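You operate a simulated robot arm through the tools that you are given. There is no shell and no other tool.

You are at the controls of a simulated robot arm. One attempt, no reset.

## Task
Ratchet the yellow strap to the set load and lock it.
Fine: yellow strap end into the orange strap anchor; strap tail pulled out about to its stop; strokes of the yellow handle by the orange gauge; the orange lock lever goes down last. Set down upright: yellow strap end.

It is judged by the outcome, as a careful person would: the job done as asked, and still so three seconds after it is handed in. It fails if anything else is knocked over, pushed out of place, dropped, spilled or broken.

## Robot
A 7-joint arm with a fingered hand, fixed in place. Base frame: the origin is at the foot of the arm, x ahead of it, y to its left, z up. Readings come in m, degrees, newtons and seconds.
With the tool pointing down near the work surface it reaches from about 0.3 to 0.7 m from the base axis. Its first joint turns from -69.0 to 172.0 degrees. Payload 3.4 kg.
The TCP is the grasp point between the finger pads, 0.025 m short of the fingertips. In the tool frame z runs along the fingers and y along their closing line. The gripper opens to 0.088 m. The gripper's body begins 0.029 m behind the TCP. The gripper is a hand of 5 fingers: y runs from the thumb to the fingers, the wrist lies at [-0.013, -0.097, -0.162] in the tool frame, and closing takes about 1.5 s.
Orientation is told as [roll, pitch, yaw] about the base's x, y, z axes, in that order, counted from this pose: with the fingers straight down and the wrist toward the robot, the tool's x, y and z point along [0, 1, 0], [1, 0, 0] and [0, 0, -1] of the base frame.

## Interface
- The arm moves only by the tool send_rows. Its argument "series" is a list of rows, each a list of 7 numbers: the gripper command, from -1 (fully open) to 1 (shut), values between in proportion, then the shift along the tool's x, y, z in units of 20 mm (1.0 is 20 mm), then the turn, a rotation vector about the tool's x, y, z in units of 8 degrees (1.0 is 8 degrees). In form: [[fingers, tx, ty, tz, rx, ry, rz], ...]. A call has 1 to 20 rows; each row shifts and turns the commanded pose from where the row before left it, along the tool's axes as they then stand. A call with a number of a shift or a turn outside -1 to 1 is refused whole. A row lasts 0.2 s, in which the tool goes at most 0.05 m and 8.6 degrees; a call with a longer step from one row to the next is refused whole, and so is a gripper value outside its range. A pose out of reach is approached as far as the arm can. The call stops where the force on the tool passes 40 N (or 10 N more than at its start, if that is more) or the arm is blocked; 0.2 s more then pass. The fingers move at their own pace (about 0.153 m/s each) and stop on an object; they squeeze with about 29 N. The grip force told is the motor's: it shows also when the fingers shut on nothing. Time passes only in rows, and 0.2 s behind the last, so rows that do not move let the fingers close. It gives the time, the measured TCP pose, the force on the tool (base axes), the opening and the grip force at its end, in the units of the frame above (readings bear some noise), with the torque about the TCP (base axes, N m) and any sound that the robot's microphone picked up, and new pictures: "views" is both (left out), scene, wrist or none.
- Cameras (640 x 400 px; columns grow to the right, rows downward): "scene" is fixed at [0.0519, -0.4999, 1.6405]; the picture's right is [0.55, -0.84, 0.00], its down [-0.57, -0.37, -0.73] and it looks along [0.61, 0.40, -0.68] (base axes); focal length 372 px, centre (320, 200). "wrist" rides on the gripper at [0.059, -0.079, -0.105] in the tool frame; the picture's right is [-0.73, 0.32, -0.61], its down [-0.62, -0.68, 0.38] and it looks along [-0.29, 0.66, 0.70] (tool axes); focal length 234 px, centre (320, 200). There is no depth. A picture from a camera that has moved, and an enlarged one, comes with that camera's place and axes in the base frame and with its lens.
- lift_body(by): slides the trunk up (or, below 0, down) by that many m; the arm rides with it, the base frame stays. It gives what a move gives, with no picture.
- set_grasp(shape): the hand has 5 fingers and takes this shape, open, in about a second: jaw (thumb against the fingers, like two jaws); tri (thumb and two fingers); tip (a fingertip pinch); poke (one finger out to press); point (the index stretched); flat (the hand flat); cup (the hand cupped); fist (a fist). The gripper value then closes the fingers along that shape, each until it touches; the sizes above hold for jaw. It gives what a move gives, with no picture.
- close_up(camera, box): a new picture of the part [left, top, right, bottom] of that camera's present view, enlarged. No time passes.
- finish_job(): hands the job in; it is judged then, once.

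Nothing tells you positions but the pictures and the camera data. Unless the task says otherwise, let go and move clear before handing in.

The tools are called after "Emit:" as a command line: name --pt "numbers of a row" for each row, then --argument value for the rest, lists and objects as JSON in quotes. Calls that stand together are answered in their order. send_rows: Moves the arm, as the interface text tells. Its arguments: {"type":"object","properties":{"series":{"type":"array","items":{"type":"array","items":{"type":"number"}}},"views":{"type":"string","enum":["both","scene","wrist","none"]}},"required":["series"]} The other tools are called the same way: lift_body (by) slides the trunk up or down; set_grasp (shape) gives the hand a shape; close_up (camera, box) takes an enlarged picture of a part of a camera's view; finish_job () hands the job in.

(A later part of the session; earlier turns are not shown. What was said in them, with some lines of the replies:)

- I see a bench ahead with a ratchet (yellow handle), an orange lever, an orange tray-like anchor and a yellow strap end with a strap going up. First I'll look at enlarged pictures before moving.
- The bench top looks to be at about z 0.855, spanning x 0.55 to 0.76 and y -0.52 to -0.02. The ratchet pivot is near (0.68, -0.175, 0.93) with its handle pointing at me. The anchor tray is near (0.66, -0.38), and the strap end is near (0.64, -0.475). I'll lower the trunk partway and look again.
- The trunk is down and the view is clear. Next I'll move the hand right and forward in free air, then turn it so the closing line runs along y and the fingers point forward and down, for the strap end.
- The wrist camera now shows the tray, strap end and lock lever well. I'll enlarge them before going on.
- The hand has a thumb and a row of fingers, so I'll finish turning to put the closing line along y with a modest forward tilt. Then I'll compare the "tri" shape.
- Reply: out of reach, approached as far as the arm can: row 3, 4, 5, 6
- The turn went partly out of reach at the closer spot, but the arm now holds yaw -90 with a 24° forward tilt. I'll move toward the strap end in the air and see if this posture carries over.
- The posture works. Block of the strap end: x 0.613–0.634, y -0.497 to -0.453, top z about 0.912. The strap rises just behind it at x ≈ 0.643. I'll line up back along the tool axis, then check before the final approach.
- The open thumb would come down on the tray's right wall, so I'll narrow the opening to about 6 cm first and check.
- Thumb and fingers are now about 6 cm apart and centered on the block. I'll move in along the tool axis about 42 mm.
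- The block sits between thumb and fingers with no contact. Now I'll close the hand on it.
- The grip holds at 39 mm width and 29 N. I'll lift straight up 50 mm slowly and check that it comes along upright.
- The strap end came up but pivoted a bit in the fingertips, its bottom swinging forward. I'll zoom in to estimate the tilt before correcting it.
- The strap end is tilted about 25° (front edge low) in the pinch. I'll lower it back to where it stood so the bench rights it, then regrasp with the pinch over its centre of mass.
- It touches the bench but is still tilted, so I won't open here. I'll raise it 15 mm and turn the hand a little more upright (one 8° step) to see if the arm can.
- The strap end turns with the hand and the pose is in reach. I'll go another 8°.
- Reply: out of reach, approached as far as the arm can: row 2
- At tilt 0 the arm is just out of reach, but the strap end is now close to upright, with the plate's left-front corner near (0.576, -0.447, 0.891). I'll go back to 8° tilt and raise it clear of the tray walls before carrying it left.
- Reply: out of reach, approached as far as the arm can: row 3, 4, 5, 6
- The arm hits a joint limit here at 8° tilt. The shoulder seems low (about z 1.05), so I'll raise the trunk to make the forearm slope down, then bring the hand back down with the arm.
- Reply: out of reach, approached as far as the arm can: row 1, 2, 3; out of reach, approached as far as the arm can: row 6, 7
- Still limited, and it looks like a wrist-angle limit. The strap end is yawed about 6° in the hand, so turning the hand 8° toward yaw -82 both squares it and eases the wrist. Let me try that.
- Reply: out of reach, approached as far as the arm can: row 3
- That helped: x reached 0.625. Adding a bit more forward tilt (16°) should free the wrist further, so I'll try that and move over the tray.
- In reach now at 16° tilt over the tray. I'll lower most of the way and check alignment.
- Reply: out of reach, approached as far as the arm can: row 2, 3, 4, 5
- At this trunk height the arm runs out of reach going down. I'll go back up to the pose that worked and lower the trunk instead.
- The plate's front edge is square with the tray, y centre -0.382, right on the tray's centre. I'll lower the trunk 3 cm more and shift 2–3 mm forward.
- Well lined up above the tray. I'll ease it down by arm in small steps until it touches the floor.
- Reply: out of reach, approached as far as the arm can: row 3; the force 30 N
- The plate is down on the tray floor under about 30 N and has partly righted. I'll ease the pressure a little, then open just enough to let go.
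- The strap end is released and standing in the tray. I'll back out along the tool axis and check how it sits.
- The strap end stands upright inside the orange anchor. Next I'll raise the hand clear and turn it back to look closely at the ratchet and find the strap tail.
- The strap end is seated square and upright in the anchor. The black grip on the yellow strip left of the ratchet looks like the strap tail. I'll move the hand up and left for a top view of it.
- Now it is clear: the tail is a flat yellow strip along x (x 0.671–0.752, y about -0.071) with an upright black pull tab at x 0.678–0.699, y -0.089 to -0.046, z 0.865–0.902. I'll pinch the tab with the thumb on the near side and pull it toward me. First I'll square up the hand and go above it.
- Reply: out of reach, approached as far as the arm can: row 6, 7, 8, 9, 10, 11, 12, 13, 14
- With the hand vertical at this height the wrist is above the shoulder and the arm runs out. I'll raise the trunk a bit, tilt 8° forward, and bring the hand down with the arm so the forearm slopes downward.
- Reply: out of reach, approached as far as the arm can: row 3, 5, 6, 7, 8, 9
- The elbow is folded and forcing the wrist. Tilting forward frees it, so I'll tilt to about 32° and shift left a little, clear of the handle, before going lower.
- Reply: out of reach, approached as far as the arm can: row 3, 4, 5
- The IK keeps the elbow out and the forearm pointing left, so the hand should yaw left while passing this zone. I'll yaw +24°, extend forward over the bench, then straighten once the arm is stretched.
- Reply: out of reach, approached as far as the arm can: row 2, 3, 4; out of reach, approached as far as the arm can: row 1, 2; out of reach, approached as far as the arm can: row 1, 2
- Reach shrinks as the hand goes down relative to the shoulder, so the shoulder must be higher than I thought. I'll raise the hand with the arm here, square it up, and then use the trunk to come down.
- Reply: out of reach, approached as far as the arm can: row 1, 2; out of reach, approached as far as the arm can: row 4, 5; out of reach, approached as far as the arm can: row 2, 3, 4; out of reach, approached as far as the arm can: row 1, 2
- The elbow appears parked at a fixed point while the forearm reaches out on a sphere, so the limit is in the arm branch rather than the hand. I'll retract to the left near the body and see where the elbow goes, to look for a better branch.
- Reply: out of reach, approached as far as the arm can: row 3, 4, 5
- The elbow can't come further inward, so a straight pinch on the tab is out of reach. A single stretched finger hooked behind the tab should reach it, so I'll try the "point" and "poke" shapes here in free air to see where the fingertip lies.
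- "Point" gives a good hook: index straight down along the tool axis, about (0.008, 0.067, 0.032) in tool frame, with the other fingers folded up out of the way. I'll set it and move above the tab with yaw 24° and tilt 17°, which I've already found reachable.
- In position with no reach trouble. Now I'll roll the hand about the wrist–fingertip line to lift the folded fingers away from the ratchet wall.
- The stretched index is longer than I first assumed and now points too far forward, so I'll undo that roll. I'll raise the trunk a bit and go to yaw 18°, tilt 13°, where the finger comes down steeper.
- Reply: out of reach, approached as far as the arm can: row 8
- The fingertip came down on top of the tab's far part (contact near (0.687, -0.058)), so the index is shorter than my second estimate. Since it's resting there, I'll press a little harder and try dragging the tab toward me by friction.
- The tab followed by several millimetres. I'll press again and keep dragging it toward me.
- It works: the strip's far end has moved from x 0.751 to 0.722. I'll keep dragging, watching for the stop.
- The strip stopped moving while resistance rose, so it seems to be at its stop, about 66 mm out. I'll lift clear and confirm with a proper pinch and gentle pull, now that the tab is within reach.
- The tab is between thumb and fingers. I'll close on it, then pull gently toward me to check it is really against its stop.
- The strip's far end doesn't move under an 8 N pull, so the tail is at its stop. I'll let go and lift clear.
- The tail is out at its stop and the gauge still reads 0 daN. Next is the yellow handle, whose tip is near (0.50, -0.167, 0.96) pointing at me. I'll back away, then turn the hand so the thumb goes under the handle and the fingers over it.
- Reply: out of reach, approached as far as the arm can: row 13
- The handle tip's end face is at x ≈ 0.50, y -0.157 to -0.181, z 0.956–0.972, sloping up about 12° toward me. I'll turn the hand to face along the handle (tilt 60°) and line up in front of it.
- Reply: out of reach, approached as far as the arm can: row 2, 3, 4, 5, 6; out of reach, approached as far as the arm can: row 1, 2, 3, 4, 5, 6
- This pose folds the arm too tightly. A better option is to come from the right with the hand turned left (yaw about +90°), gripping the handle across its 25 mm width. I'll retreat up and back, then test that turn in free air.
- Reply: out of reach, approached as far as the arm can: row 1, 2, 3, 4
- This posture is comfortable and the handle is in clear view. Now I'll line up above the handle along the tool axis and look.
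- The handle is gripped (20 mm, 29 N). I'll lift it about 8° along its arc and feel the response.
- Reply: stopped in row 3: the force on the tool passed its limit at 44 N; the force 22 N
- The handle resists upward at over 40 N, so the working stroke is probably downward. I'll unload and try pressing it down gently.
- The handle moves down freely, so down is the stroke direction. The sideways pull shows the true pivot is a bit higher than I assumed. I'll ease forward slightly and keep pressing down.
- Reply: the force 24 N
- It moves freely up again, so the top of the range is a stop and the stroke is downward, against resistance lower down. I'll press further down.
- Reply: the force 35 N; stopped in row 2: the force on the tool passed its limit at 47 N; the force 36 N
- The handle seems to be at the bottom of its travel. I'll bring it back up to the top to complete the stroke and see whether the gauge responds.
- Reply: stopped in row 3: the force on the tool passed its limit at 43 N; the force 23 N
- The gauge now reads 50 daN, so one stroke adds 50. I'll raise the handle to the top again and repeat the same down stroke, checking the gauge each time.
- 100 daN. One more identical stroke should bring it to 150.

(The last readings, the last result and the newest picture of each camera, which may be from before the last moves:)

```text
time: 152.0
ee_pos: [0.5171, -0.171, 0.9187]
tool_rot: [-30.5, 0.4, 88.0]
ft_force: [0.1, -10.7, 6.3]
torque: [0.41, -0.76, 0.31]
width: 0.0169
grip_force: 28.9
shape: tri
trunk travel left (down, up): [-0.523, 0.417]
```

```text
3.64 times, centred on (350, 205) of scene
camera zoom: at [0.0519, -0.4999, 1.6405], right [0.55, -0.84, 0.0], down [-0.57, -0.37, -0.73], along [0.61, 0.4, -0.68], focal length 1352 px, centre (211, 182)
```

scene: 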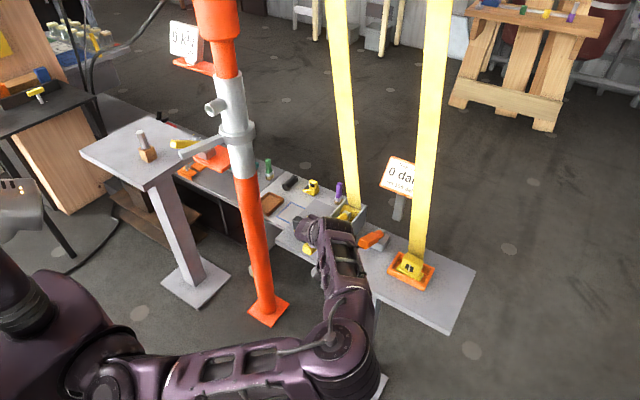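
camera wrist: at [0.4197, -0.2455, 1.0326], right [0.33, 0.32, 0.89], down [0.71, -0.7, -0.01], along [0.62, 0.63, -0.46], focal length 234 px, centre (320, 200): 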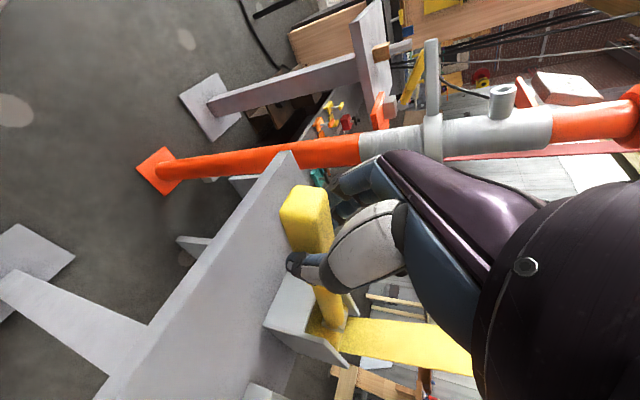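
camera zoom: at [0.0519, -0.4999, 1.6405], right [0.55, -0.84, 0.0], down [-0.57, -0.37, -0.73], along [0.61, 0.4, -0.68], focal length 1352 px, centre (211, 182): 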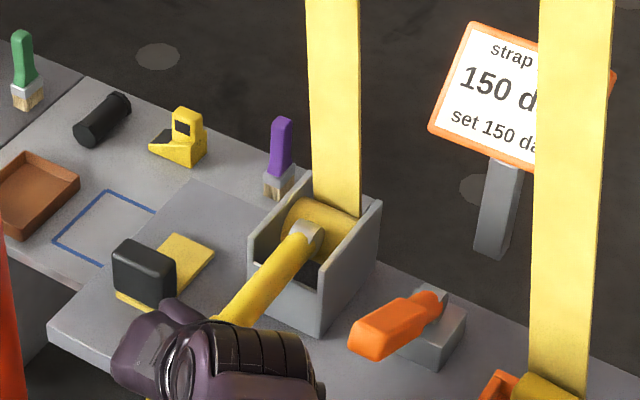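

The gauge shows 150 daN, the set load. I'll open the hand here with the handle down, so no extra stroke is made, and back off along the tool axis.

Emit:
send_rows --pt "0.5 0 0 0 0 0 0" --pt "0 0 0 0 0 0 0" --pt "-0.5 0 0 0 0 0 0" --pt "-1 0 0 0 0 0 0" --pt "-1 0 0 0 0 0 0" --pt "-1 0 0 0 0 0 0" --views "none"

Emit:
close_up --camera "scene" --box '[290, 150, 410, 260]'

Emit:
close_up --camera "wrist" --box '[160, 160, 420, 360]'

```text
time: 153.4
ee_pos: [0.5175, -0.1692, 0.9185]
tool_rot: [-30.5, 0.5, 88.2]
ft_force: [0.6, 0.9, 0.8]
torque: [0.03, -0.07, -0.01]
width: 0.0878
grip_force: 0.0
shape: tri
trunk travel left (down, up): [-0.523, 0.417]
```

```text
3.64 times, centred on (350, 205) of scene
camera zoom: at [0.0519, -0.4999, 1.6405], right [0.55, -0.84, 0.0], down [-0.57, -0.37, -0.73], along [0.61, 0.4, -0.68], focal length 1352 px, centre (211, 182)
```

zoom: 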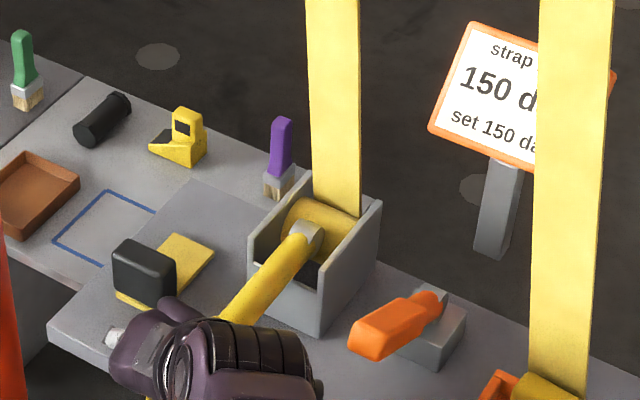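

```text
2.00 times, centred on (290, 260) of wrist
camera zoom: at [0.4101, -0.2426, 0.9798], right [0.33, 0.32, 0.89], down [0.71, -0.71, -0.01], along [0.62, 0.63, -0.46], focal length 468 px, centre (380, 80)
```

zoom: 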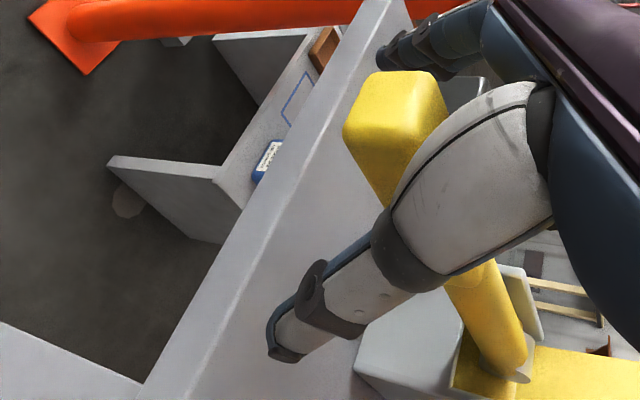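

Emit:
send_rows --pt "-1 0 0 -0.4 0 0 0" --pt "-1 0 0 -0.7 0 0 0" --pt "-1 0 0 -0.9 0 0 0" --pt "-1 0 0 -0.9 0 0 0" --pt "-1 0 0 -0.9 0 0 0" --pt "-1 0 0 -0.9 0 0 0" --pt "-1 0 0 -0.9 0 0 0" --pt "-1 0 0 0 0 0 0" --views "both"

Emit:
close_up --camera "scene" --box '[290, 150, 440, 290]'

Emit:
close_up --camera "scene" --box '[340, 215, 420, 275]'

```text
time: 155.2
ee_pos: [0.4602, -0.1665, 1.0143]
tool_rot: [-30.4, 0.5, 88.1]
ft_force: [-0.1, -0.4, -0.2]
torque: [0.04, 0.01, 0.0]
width: 0.088
grip_force: 0.0
shape: tri
trunk travel left (down, up): [-0.523, 0.417]
camera wrist: at [0.3537, -0.2401, 1.0766], right [0.33, 0.32, 0.89], down [0.71, -0.71, -0.01], along [0.62, 0.63, -0.46], focal length 234 px, centre (320, 200)
```

scene: 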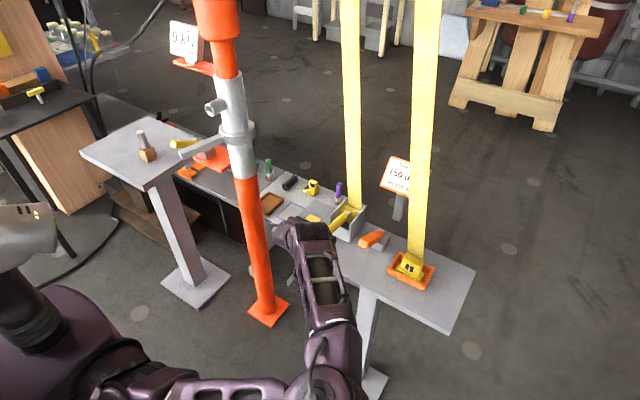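
wrist: 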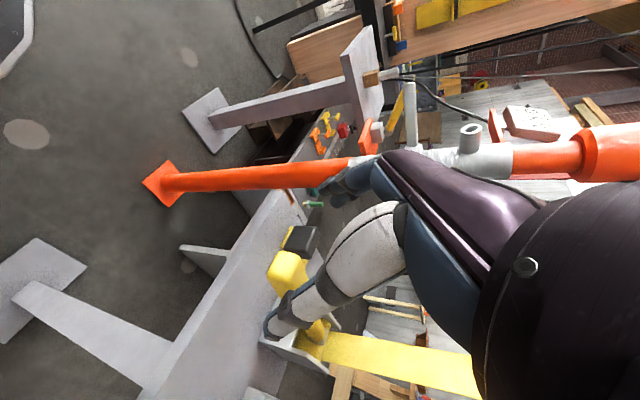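

```text
2.86 times, centred on (365, 220) of scene
camera zoom: at [0.0519, -0.4999, 1.6405], right [0.55, -0.84, 0.0], down [-0.57, -0.37, -0.73], along [0.61, 0.4, -0.68], focal length 1062 px, centre (191, 143)
```

zoom: 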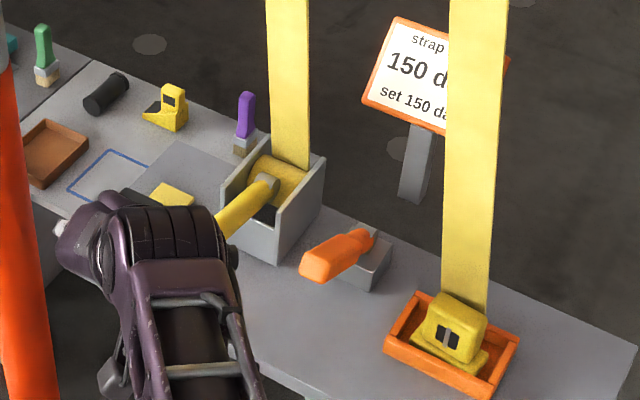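

```text
6.67 times, centred on (380, 245) of scene
camera zoom: at [0.0519, -0.4999, 1.6405], right [0.55, -0.84, 0.0], down [-0.57, -0.37, -0.73], along [0.61, 0.4, -0.68], focal length 2478 px, centre (-80, -100)
```

zoom: 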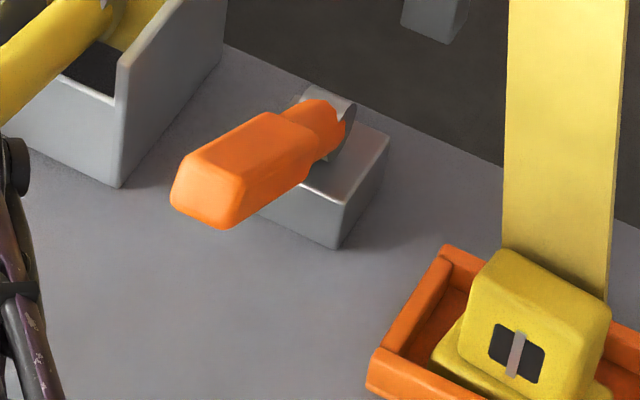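

The handle is free and the gauge holds at 150 daN. Last is the orange lock lever, which slopes up toward me from a pivot near x 0.72, with its end near (0.63, -0.26, 0.91). I'll move clear, turn the hand and get a good look at it.

Emit:
send_rows --pt "-1 -0.257 -0.806 -0.777 0 0 0" --pt "-1 -0.257 -0.806 -0.777 0 0 0" --pt "-1 -0.257 -0.806 -0.777 0 0 0" --pt "-1 -0.257 -0.806 -0.777 0 0 0" --pt "-1 -0.257 -0.806 -0.777 0 0 0" --pt "-1 0 0 0 0 1 0" --pt "-1 0 0 0 0 1 0" --pt "-1 0 0 0 0 1 0" --pt "-1 0 0 0 0 0.8 0" --pt "-1 0 0 0 -1 0 0" --pt "-1 0 0 0 -1 0 0" --pt "-1 0 0 0 0 -0.28 0.96" --pt "-1 0 0 0 0 -0.28 0.96" --pt "-1 0 0 0 0 -0.28 0.96" --pt "-1 0 0 0 0 -0.28 0.96" --pt "-1 0 0 0 0 -0.28 0.96" --pt "-1 0 0 0 0 -0.28 0.96" --pt "-1 0 0 0 0 -0.28 0.96" --pt "-1 0 0 0 0 -0.28 0.96" --pt "-1 0 0 0 0 0 0" --views "both"

Emit:
close_up --camera "scene" --box '[290, 150, 440, 290]'

```text
time: 159.4
ee_pos: [0.4364, -0.2366, 1.0827]
tool_rot: [-0.8, -16.1, 24.4]
ft_force: [0.8, -0.2, -0.4]
torque: [0.02, 0.02, -0.02]
width: 0.0876
grip_force: 0.1
shape: tri
out of reach, approached as far as the arm can: row 9, 11
trunk travel left (down, up): [-0.523, 0.417]
camera wrist: at [0.315, -0.2234, 1.1621], right [0.42, -0.6, 0.68], down [-0.24, -0.8, -0.55], along [0.87, 0.07, -0.48], focal length 234 px, centre (320, 200)
```

scene: 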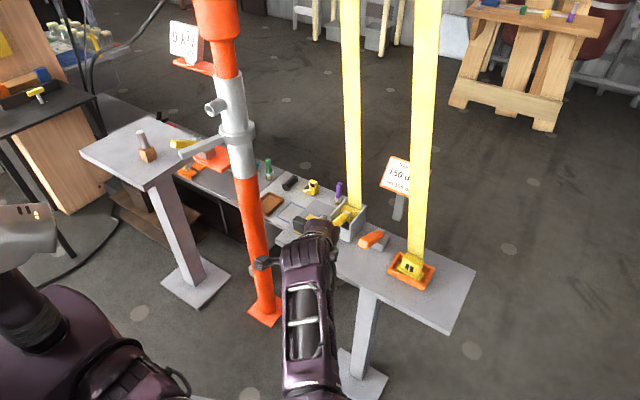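
wrist: 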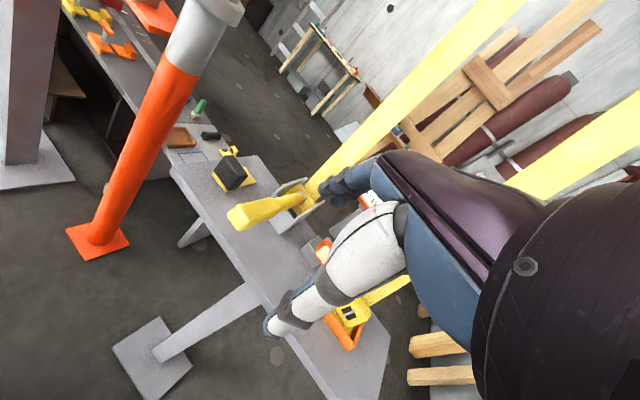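

```text
2.86 times, centred on (365, 220) of scene
camera zoom: at [0.0519, -0.4999, 1.6405], right [0.55, -0.84, 0.0], down [-0.57, -0.37, -0.73], along [0.61, 0.4, -0.68], focal length 1062 px, centre (191, 143)
```

zoom: 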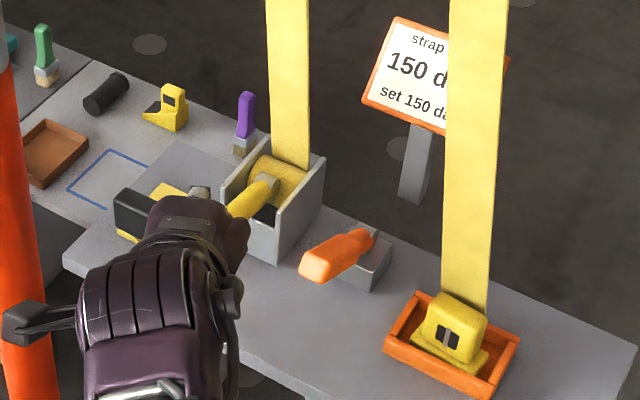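

Emit:
send_rows --pt "-1 -0.92 0.21 0.06 0 0 0" --pt "-1 -0.92 0.21 0.06 0 0 0" --pt "-1 -0.92 0.21 0.06 0 0 0" --pt "-1 -0.92 0.21 0.06 0 0 0" --pt "-1 -0.92 0.21 0.06 0 0 0" --pt "-1 -0.92 0.21 0.06 0 0 0" --pt "-1 0 0 0 0 0 0" --views "both"

Emit:
close_up --camera "wrist" --box '[200, 130, 360, 270]'

Emit:
close_up --camera "scene" --box '[340, 215, 420, 275]'

```text
time: 161.0
ee_pos: [0.5046, -0.3253, 1.0845]
tool_rot: [-0.8, -16.0, 24.3]
ft_force: [-0.2, 0.2, -0.4]
torque: [0.01, 0.04, -0.01]
width: 0.0877
grip_force: 0.0
shape: tri
trunk travel left (down, up): [-0.523, 0.417]
camera wrist: at [0.3837, -0.3134, 1.1637], right [0.42, -0.6, 0.68], down [-0.24, -0.8, -0.55], along [0.87, 0.07, -0.48], focal length 234 px, centre (320, 200)
```

scene: 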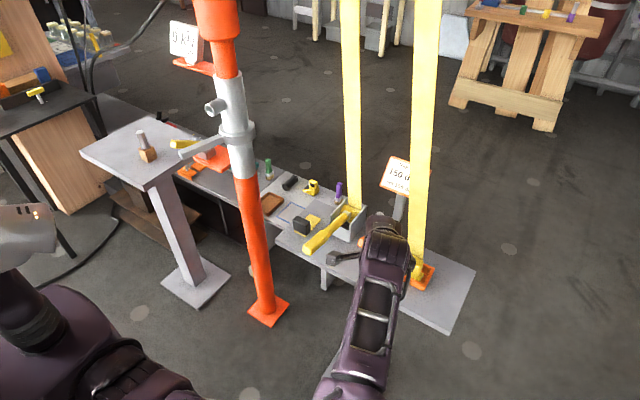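
wrist: 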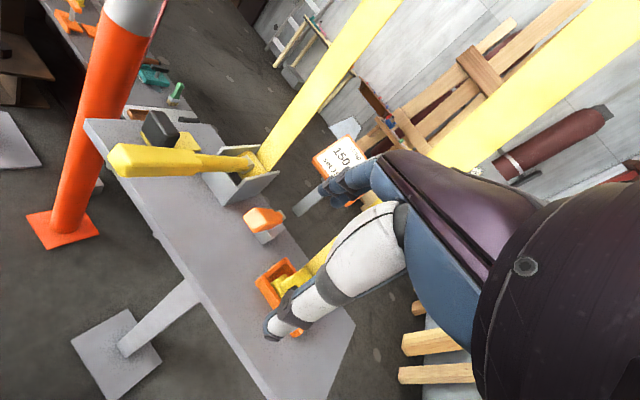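

```text
2.86 times, centred on (280, 200) of wrist
camera zoom: at [0.3837, -0.3134, 1.1637], right [0.42, -0.6, 0.68], down [-0.24, -0.8, -0.55], along [0.87, 0.07, -0.48], focal length 669 px, centre (434, 200)
```

zoom: 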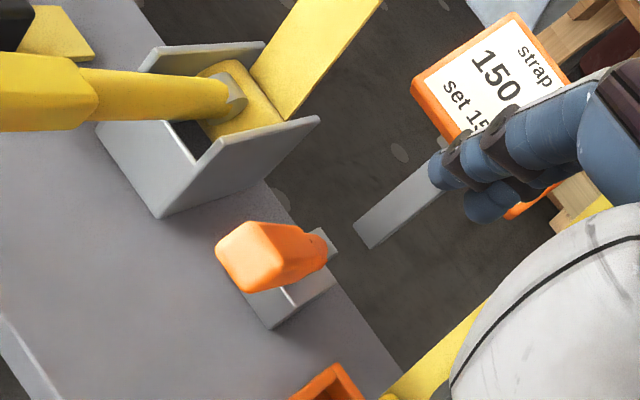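

```text
6.67 times, centred on (380, 245) of scene
camera zoom: at [0.0519, -0.4999, 1.6405], right [0.55, -0.84, 0.0], down [-0.57, -0.37, -0.73], along [0.61, 0.4, -0.68], focal length 2478 px, centre (-80, -100)
```

zoom: 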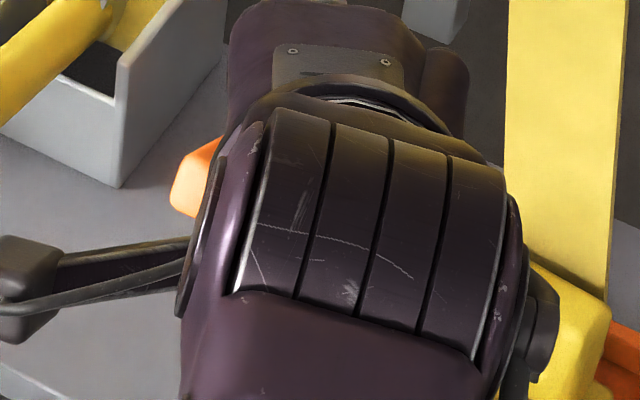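

The lever's end is at about (0.598, -0.266, 0.952), rising 30° from its pivot at x ≈ 0.74, and the gauge still shows 150. I'll close the fingertips together and move above the lever's grip to press it down.

Emit:
send_rows --pt "1 0.05 0.855 0.72 0 0 0" --pt "1 0.05 0.855 0.72 0 0 0" --pt "1 0.05 0.855 0.72 0 0 0" --pt "1 0.05 0.855 0.72 0 0 0" --pt "1 0.05 0.855 0.72 0 0 0" --pt "1 0.05 0.855 0.72 0 0 0" --pt "1 0 0 0 0 0 0" --pt "1 0 0 0 0 0 0" --views "both"

Emit:
close_up --camera "wrist" --box '[200, 130, 420, 330]'

Emit:
close_up --camera "scene" --box '[300, 150, 440, 290]'

```text
time: 162.8
ee_pos: [0.6139, -0.2707, 1.0301]
tool_rot: [-0.9, -15.9, 24.4]
ft_force: [0.0, 0.2, -0.3]
torque: [-0.01, -0.02, -0.04]
width: 0.0
grip_force: 28.8
shape: tri
trunk travel left (down, up): [-0.523, 0.417]
camera wrist: at [0.4933, -0.2584, 1.1089], right [0.42, -0.6, 0.68], down [-0.24, -0.8, -0.55], along [0.87, 0.07, -0.48], focal length 234 px, centre (320, 200)
```

scene: 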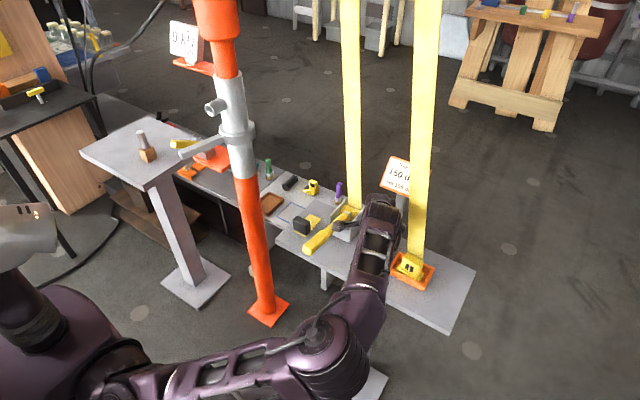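
wrist: 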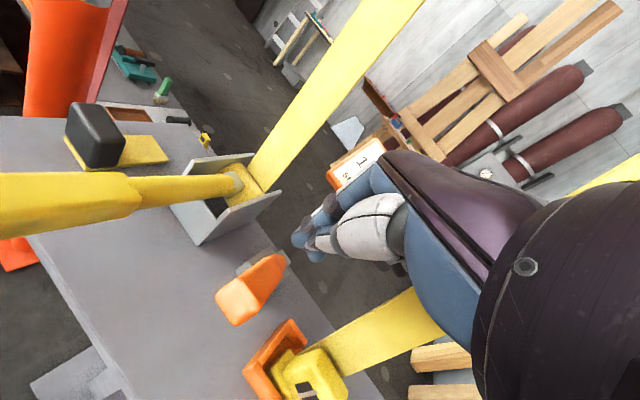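

```text
2.00 times, centred on (310, 230) of wrist
camera zoom: at [0.4933, -0.2584, 1.1089], right [0.42, -0.6, 0.68], down [-0.24, -0.8, -0.55], along [0.87, 0.07, -0.48], focal length 468 px, centre (340, 140)
```

zoom: 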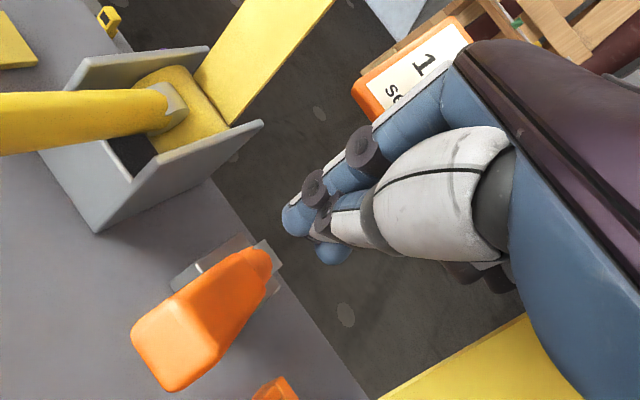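

```text
2.86 times, centred on (370, 220) of scene
camera zoom: at [0.0519, -0.4999, 1.6405], right [0.55, -0.84, 0.0], down [-0.57, -0.37, -0.73], along [0.61, 0.4, -0.68], focal length 1062 px, centre (177, 143)
```

zoom: 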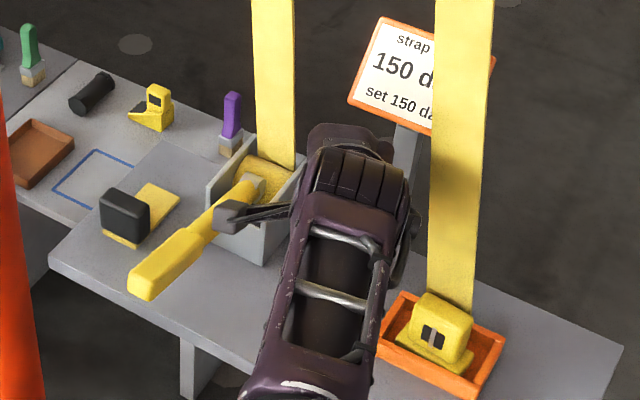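

The fingertips are above the lever's grip. I'll come down with the trunk and press it down in steps, watching force and picture.

Emit:
lift_body --by -0.045

Emit:
lift_body --by -0.02

Emit:
close_up --camera "wrist" --box '[200, 130, 420, 330]'

Emit:
close_up --camera "scene" --box '[300, 150, 440, 290]'

```text
time: 163.7
ee_pos: [0.6134, -0.2707, 0.9851]
tool_rot: [-0.8, -16.0, 24.2]
ft_force: [-0.7, 0.2, -0.3]
torque: [-0.03, -0.03, -0.02]
width: 0.0
grip_force: 28.8
shape: tri
trunk travel left (down, up): [-0.478, 0.462]
```

```text
time: 164.4
ee_pos: [0.6129, -0.2711, 0.9639]
tool_rot: [-0.8, -15.9, 24.3]
ft_force: [0.8, 0.2, 0.5]
torque: [-0.02, 0.02, -0.02]
width: 0.0
grip_force: 29.2
shape: tri
trunk travel left (down, up): [-0.458, 0.482]
```

```text
2.00 times, centred on (310, 230) of wrist
camera zoom: at [0.4928, -0.2585, 1.044], right [0.42, -0.6, 0.68], down [-0.24, -0.8, -0.55], along [0.87, 0.07, -0.48], focal length 468 px, centre (340, 140)
```

zoom: 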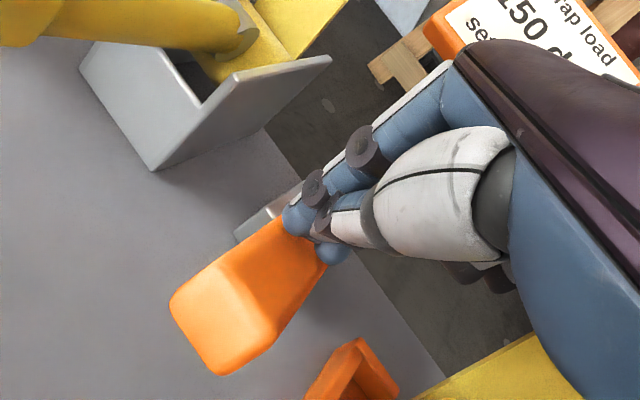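

```text
2.86 times, centred on (370, 220) of scene
camera zoom: at [0.0519, -0.4999, 1.6405], right [0.55, -0.84, 0.0], down [-0.57, -0.37, -0.73], along [0.61, 0.4, -0.68], focal length 1062 px, centre (177, 143)
```

zoom: 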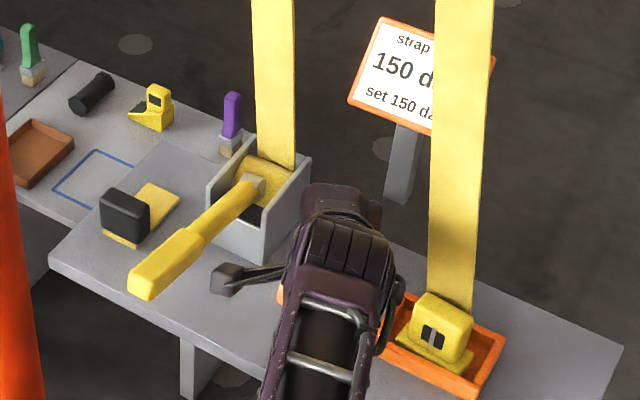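

The lever is already turning down with very little force. I'll keep pressing until it reaches its stop.

Emit:
lift_body --by -0.02

Emit:
lift_body --by -0.015

Emit:
close_up --camera "wrist" --box '[200, 130, 420, 330]'

Emit:
close_up --camera "scene" --box '[300, 150, 440, 290]'

```text
time: 165.0
ee_pos: [0.6133, -0.2707, 0.9445]
tool_rot: [-0.8, -15.8, 24.3]
ft_force: [0.3, 0.1, -0.3]
torque: [0.0, -0.02, 0.02]
width: 0.0
grip_force: 28.7
shape: tri
trunk travel left (down, up): [-0.438, 0.502]
```

```text
time: 165.8
ee_pos: [0.6144, -0.2712, 0.9419]
tool_rot: [-1.2, -17.5, 24.3]
ft_force: [-2.7, -0.4, 11.7]
torque: [-0.12, -0.04, 0.0]
width: 0.0001
grip_force: 28.7
shape: tri
trunk travel left (down, up): [-0.423, 0.517]
stopped: the force on the tool passed its limit at 42 N (the readings are from after the stop); the commanded pose is now the measured one
```

```text
2.00 times, centred on (310, 230) of wrist
camera zoom: at [0.4908, -0.2582, 1.0177], right [0.4, -0.6, 0.69], down [-0.23, -0.8, -0.56], along [0.89, 0.07, -0.46], focal length 468 px, centre (340, 140)
```

zoom: 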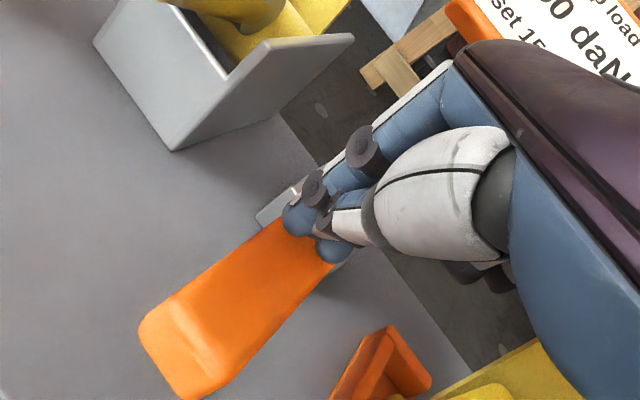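

```text
2.86 times, centred on (370, 220) of scene
camera zoom: at [0.0519, -0.4999, 1.6405], right [0.55, -0.84, 0.0], down [-0.57, -0.37, -0.73], along [0.61, 0.4, -0.68], focal length 1062 px, centre (177, 143)
```

zoom: 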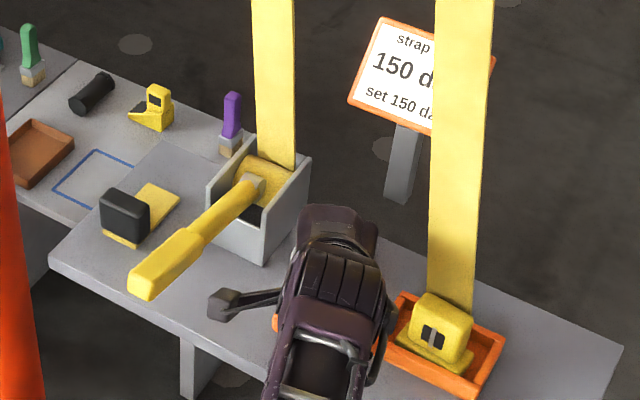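

The lever turned down from about 31° to 12° and then stopped firmly. I'll lift away to see whether it is fully down.

Emit:
lift_body --by 0.07

Emit:
send_rows --pt "1 -0.1 -0.9 -0.3 0 0 0" --pt "1 -0.1 -0.9 -0.3 0 0 0" --pt "1 -0.1 -0.9 -0.3 0 0 0" --pt "1 -0.1 -0.9 -0.3 0 0 0" --pt "1 -0.1 -0.9 -0.3 0 0 0" --pt "1 -0.1 -0.9 -0.3 0 0 0" --pt "1 0 0 0 0 0 0" --views "both"

Emit:
close_up --camera "wrist" --box '[200, 130, 360, 270]'

Emit:
close_up --camera "scene" --box '[340, 205, 440, 285]'

```text
time: 166.8
ee_pos: [0.6147, -0.2722, 1.0065]
tool_rot: [-1.0, -17.0, 24.3]
ft_force: [0.5, -1.0, 0.9]
torque: [-0.02, -0.05, 0.02]
width: 0.0002
grip_force: 29.1
shape: tri
trunk travel left (down, up): [-0.493, 0.447]
```

```text
time: 168.4
ee_pos: [0.5167, -0.3285, 1.0104]
tool_rot: [-0.9, -17.1, 24.2]
ft_force: [-0.1, -0.1, 0.4]
torque: [0.04, -0.04, -0.01]
width: 0.0003
grip_force: 28.5
shape: tri
trunk travel left (down, up): [-0.493, 0.447]
camera wrist: at [0.3941, -0.3162, 1.0871], right [0.41, -0.6, 0.69], down [-0.24, -0.8, -0.55], along [0.88, 0.07, -0.47], focal length 234 px, centre (320, 200)
```

scene: 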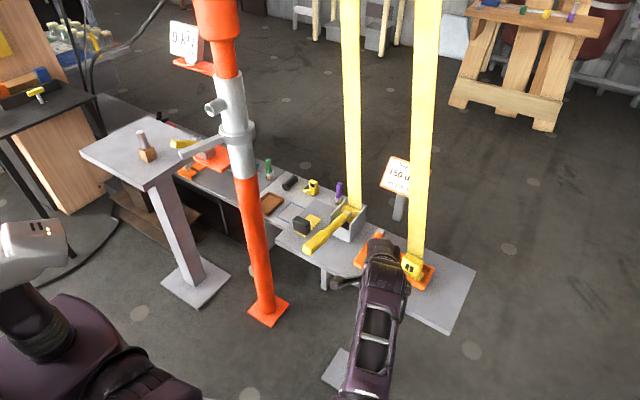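
wrist: 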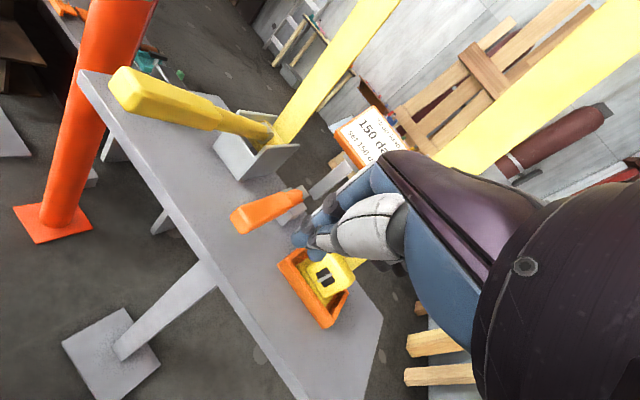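

```text
2.86 times, centred on (280, 200) of wrist
camera zoom: at [0.3941, -0.3162, 1.0871], right [0.41, -0.6, 0.69], down [-0.24, -0.8, -0.55], along [0.88, 0.07, -0.47], focal length 669 px, centre (434, 200)
```

zoom: 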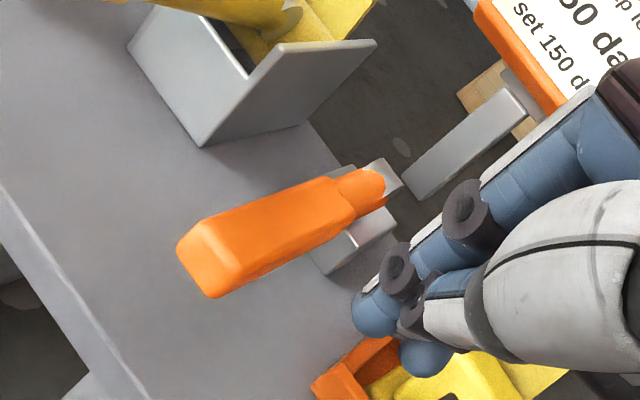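

```text
5.00 times, centred on (390, 245) of scene
camera zoom: at [0.0519, -0.4999, 1.6405], right [0.55, -0.84, 0.0], down [-0.57, -0.37, -0.73], along [0.61, 0.4, -0.68], focal length 1859 px, centre (-30, -25)
```

zoom: 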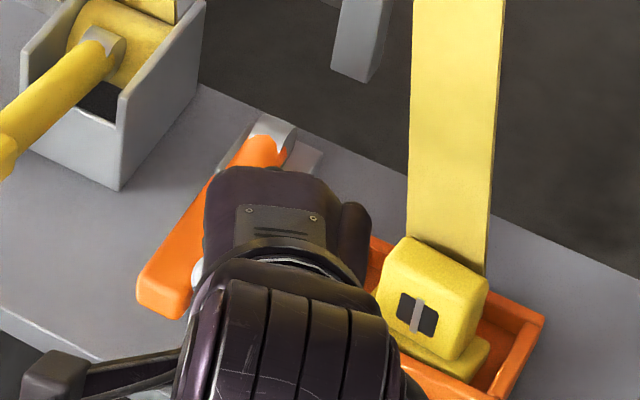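

The lever is now low and stays there. I'll retreat fully to get an unobstructed look at everything.

Emit:
send_rows --pt "1 0 -0.7 -0.8 0 0 0" --pt "1 0 -0.7 -0.8 0 0 0" --pt "1 0 -0.7 -0.8 0 0 0" --pt "1 -0.6 -0.5 -0.4 0 0 0" --pt "1 -0.8 0 0 0 0 0" --pt "1 -0.8 0 0 0 0 0" --pt "1 -0.8 0 0 0 0 0" --pt "1 0 0 0 0 0 0" --views "both"

Emit:
close_up --camera "scene" --box '[340, 205, 440, 285]'

Emit:
close_up --camera "scene" --box '[290, 150, 450, 290]'

```text
time: 170.2
ee_pos: [0.481, -0.4091, 1.0488]
tool_rot: [-1.1, -17.0, 24.2]
ft_force: [-0.5, 1.4, 0.6]
torque: [0.0, -0.03, 0.0]
width: 0.0001
grip_force: 29.0
shape: tri
trunk travel left (down, up): [-0.493, 0.447]
camera wrist: at [0.3581, -0.3969, 1.1267], right [0.41, -0.6, 0.69], down [-0.24, -0.8, -0.56], along [0.88, 0.07, -0.47], focal length 234 px, centre (320, 200)
```

scene: 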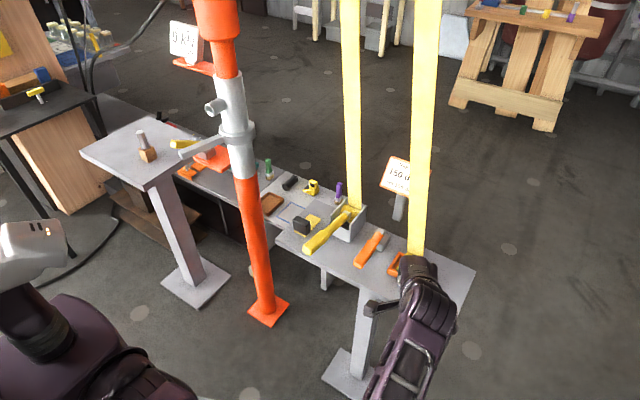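
wrist: 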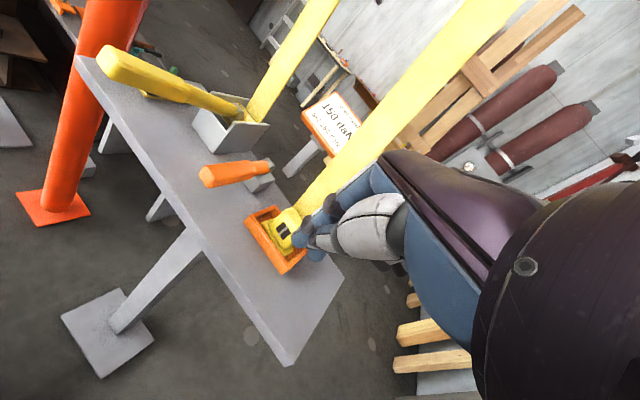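

```text
5.00 times, centred on (390, 245) of scene
camera zoom: at [0.0519, -0.4999, 1.6405], right [0.55, -0.84, 0.0], down [-0.57, -0.37, -0.73], along [0.61, 0.4, -0.68], focal length 1859 px, centre (-30, -25)
```

zoom: 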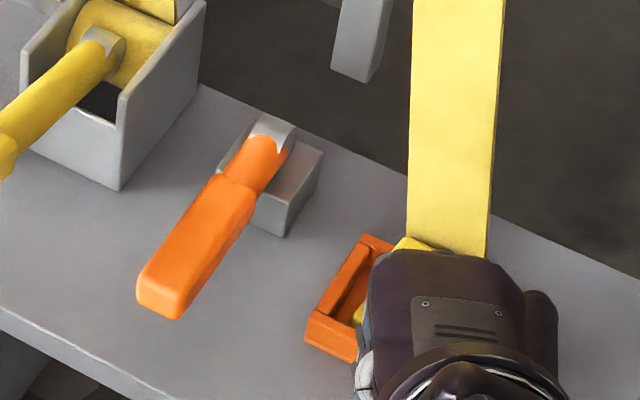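

```text
2.86 times, centred on (370, 220) of scene
camera zoom: at [0.0519, -0.4999, 1.6405], right [0.55, -0.84, 0.0], down [-0.57, -0.37, -0.73], along [0.61, 0.4, -0.68], focal length 1062 px, centre (177, 143)
```

zoom: 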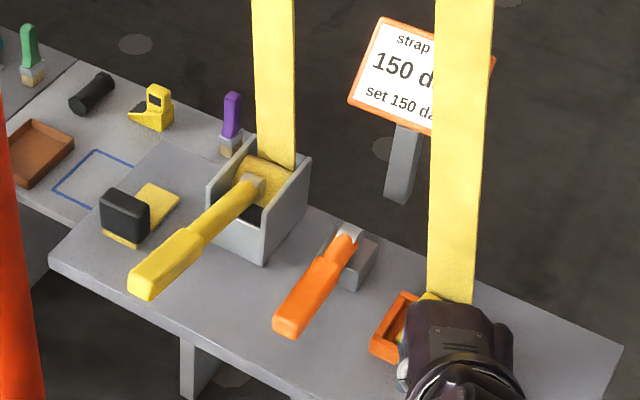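

Clear view now: the lever lies level at its stop, the gauge reads 150 daN, and the tail is still out. I'll withdraw the hand fully and check the strap end once more.

Emit:
send_rows --pt "-1 0 -0.8 -0.7 0 0 0" --pt "-1 0 -0.8 -0.7 0 0 0" --pt "-1 0 -0.6 -0.8 0 0 0" --pt "-1 0 -0.3 -0.9 0 0 0" --pt "-1 0 0 -0.9 0 0 0" --pt "-1 0 0 -0.5 0 0 0" --pt "-1 0 0 0 0 0 0" --views "both"

Emit:
close_up --camera "scene" --box '[290, 150, 480, 310]'

Emit:
close_up --camera "wrist" --box '[80, 60, 380, 330]'

```text
time: 171.8
ee_pos: [0.4124, -0.4387, 1.1219]
tool_rot: [-1.1, -17.0, 24.3]
ft_force: [0.0, 0.2, -0.6]
torque: [-0.03, 0.0, 0.02]
width: 0.0876
grip_force: 0.1
shape: tri
trunk travel left (down, up): [-0.493, 0.447]
camera wrist: at [0.2898, -0.4257, 1.1987], right [0.41, -0.6, 0.69], down [-0.24, -0.8, -0.56], along [0.88, 0.07, -0.47], focal length 234 px, centre (320, 200)
```

scene: 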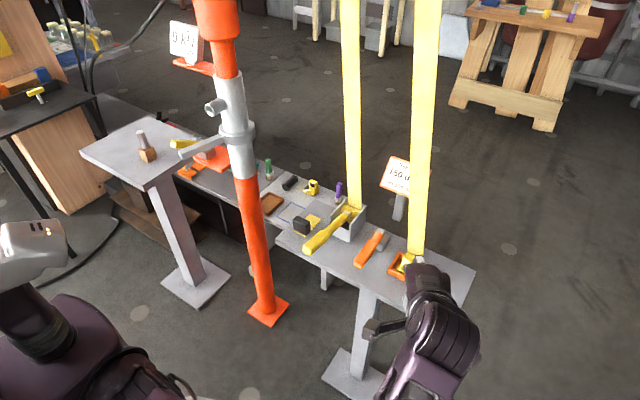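
wrist: 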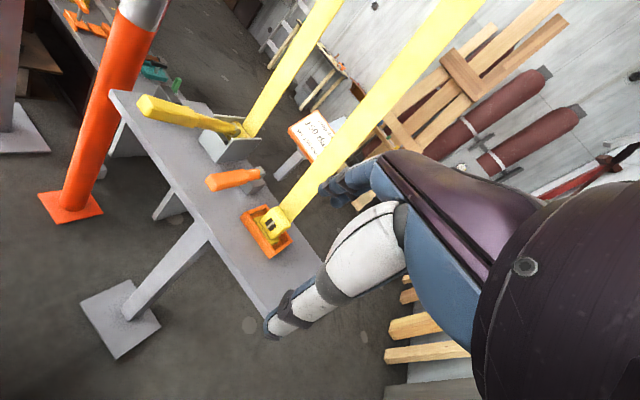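

```text
2.50 times, centred on (385, 230) of scene
camera zoom: at [0.0519, -0.4999, 1.6405], right [0.55, -0.84, 0.0], down [-0.57, -0.37, -0.73], along [0.61, 0.4, -0.68], focal length 929 px, centre (158, 125)
```

zoom: 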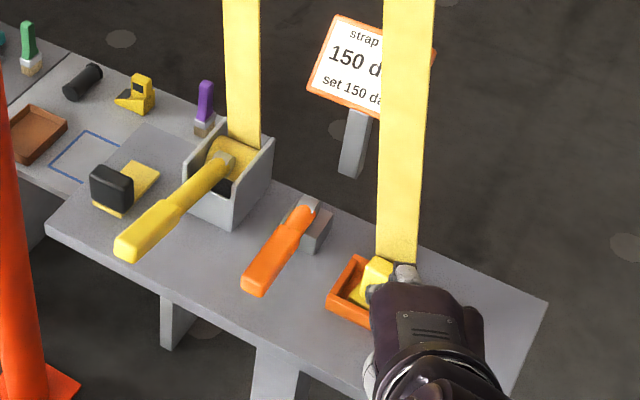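

```text
1.48 times, centred on (230, 195) of wrist
camera zoom: at [0.2898, -0.4257, 1.1987], right [0.41, -0.6, 0.69], down [-0.24, -0.8, -0.56], along [0.88, 0.07, -0.47], focal length 347 px, centre (453, 207)
```

zoom: 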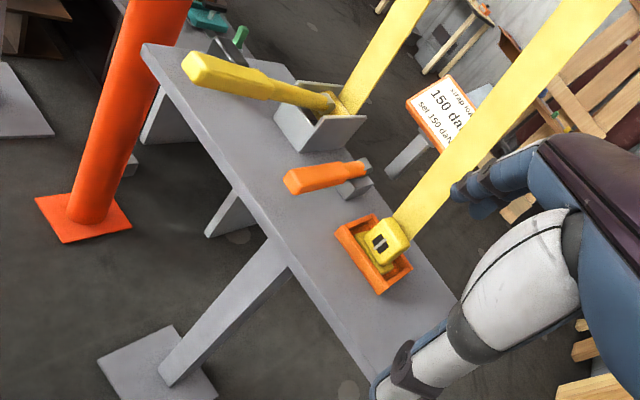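

Everything looks right from here. Before handing in I want to be sure the lever is fully down, so I'll zoom in on it from both cameras.

Emit:
close_up --camera "wrist" --box '[195, 155, 285, 205]'

Emit:
close_up --camera "scene" --box '[350, 222, 400, 275]'

Emit:
close_up --camera "wrist" --box '[230, 195, 310, 265]'

```text
7.11 times, centred on (240, 180) of wrist
camera zoom: at [0.2898, -0.4257, 1.1987], right [0.41, -0.6, 0.69], down [-0.24, -0.8, -0.56], along [0.88, 0.07, -0.47], focal length 1665 px, centre (889, 342)
```

zoom: 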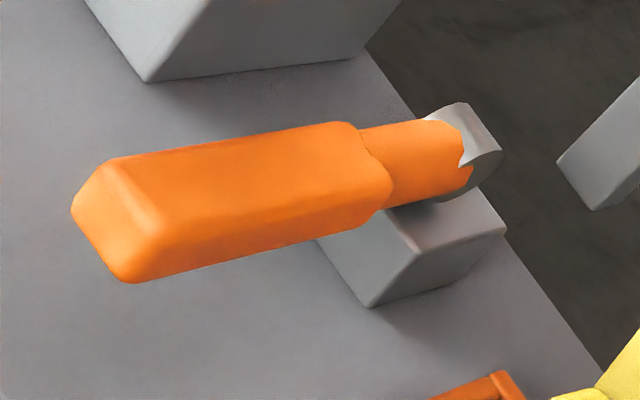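

```text
7.55 times, centred on (375, 248) of scene
camera zoom: at [0.0519, -0.4999, 1.6405], right [0.55, -0.84, 0.0], down [-0.57, -0.37, -0.73], along [0.61, 0.4, -0.68], focal length 2805 px, centre (-95, -166)
```

zoom: 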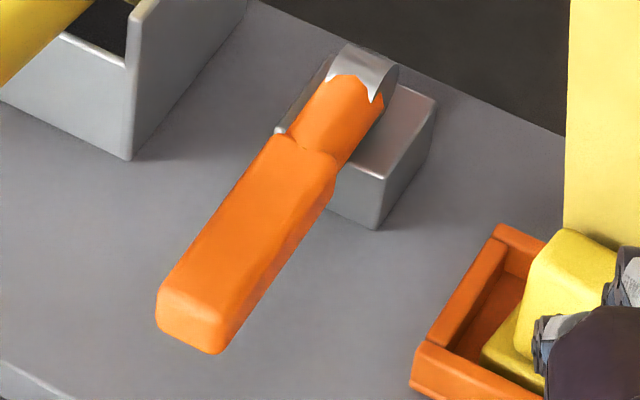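

```text
5.71 times, centred on (270, 230) of wrist
camera zoom: at [0.2898, -0.4257, 1.1987], right [0.41, -0.6, 0.69], down [-0.24, -0.8, -0.56], along [0.88, 0.07, -0.47], focal length 1338 px, centre (606, 29)
```

zoom: 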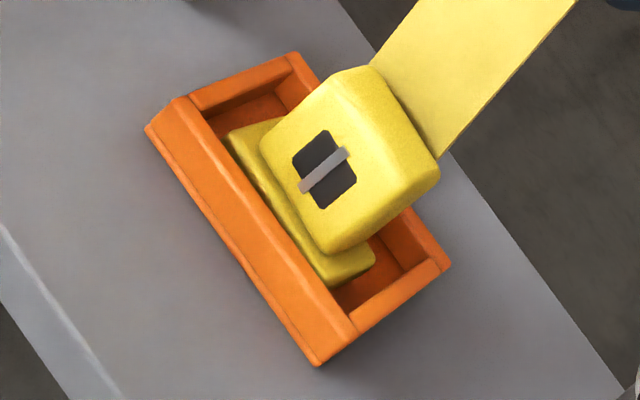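

The strap end sits upright in the anchor, the tail is at its stop, and the gauge reads 150 daN against a set load of 150. The lock lever was pressed down last and now lies level against its stop. The hand is open and clear of everything, so I'm handing the job in.

Emit:
finish_job

```text
The job is handed in.
```

I ratcheted the strap to the set load and locked it. The gauge reads 150 daN against the set 150, and I've handed the job in.

- **Strap end:** it stands upright in the orange anchor.
- **Strap tail:** I pulled it out about 66 mm. It then held against a firm pull, so I took that as its stop.
- **Handle:** I worked it until the gauge read 150. My first down stroke didn't register; the next three each added 50 daN. I let go with the handle down, so there was no extra stroke.
- **Lock lever:** it went down last. It lies level and stopped firmly at about 42 N, so I judged it fully down. The robot heard no click, so I had no separate sign that it had latched.

After the last press I opened the hand and moved it clear. From both cameras, nothing else on the bench looked disturbed.
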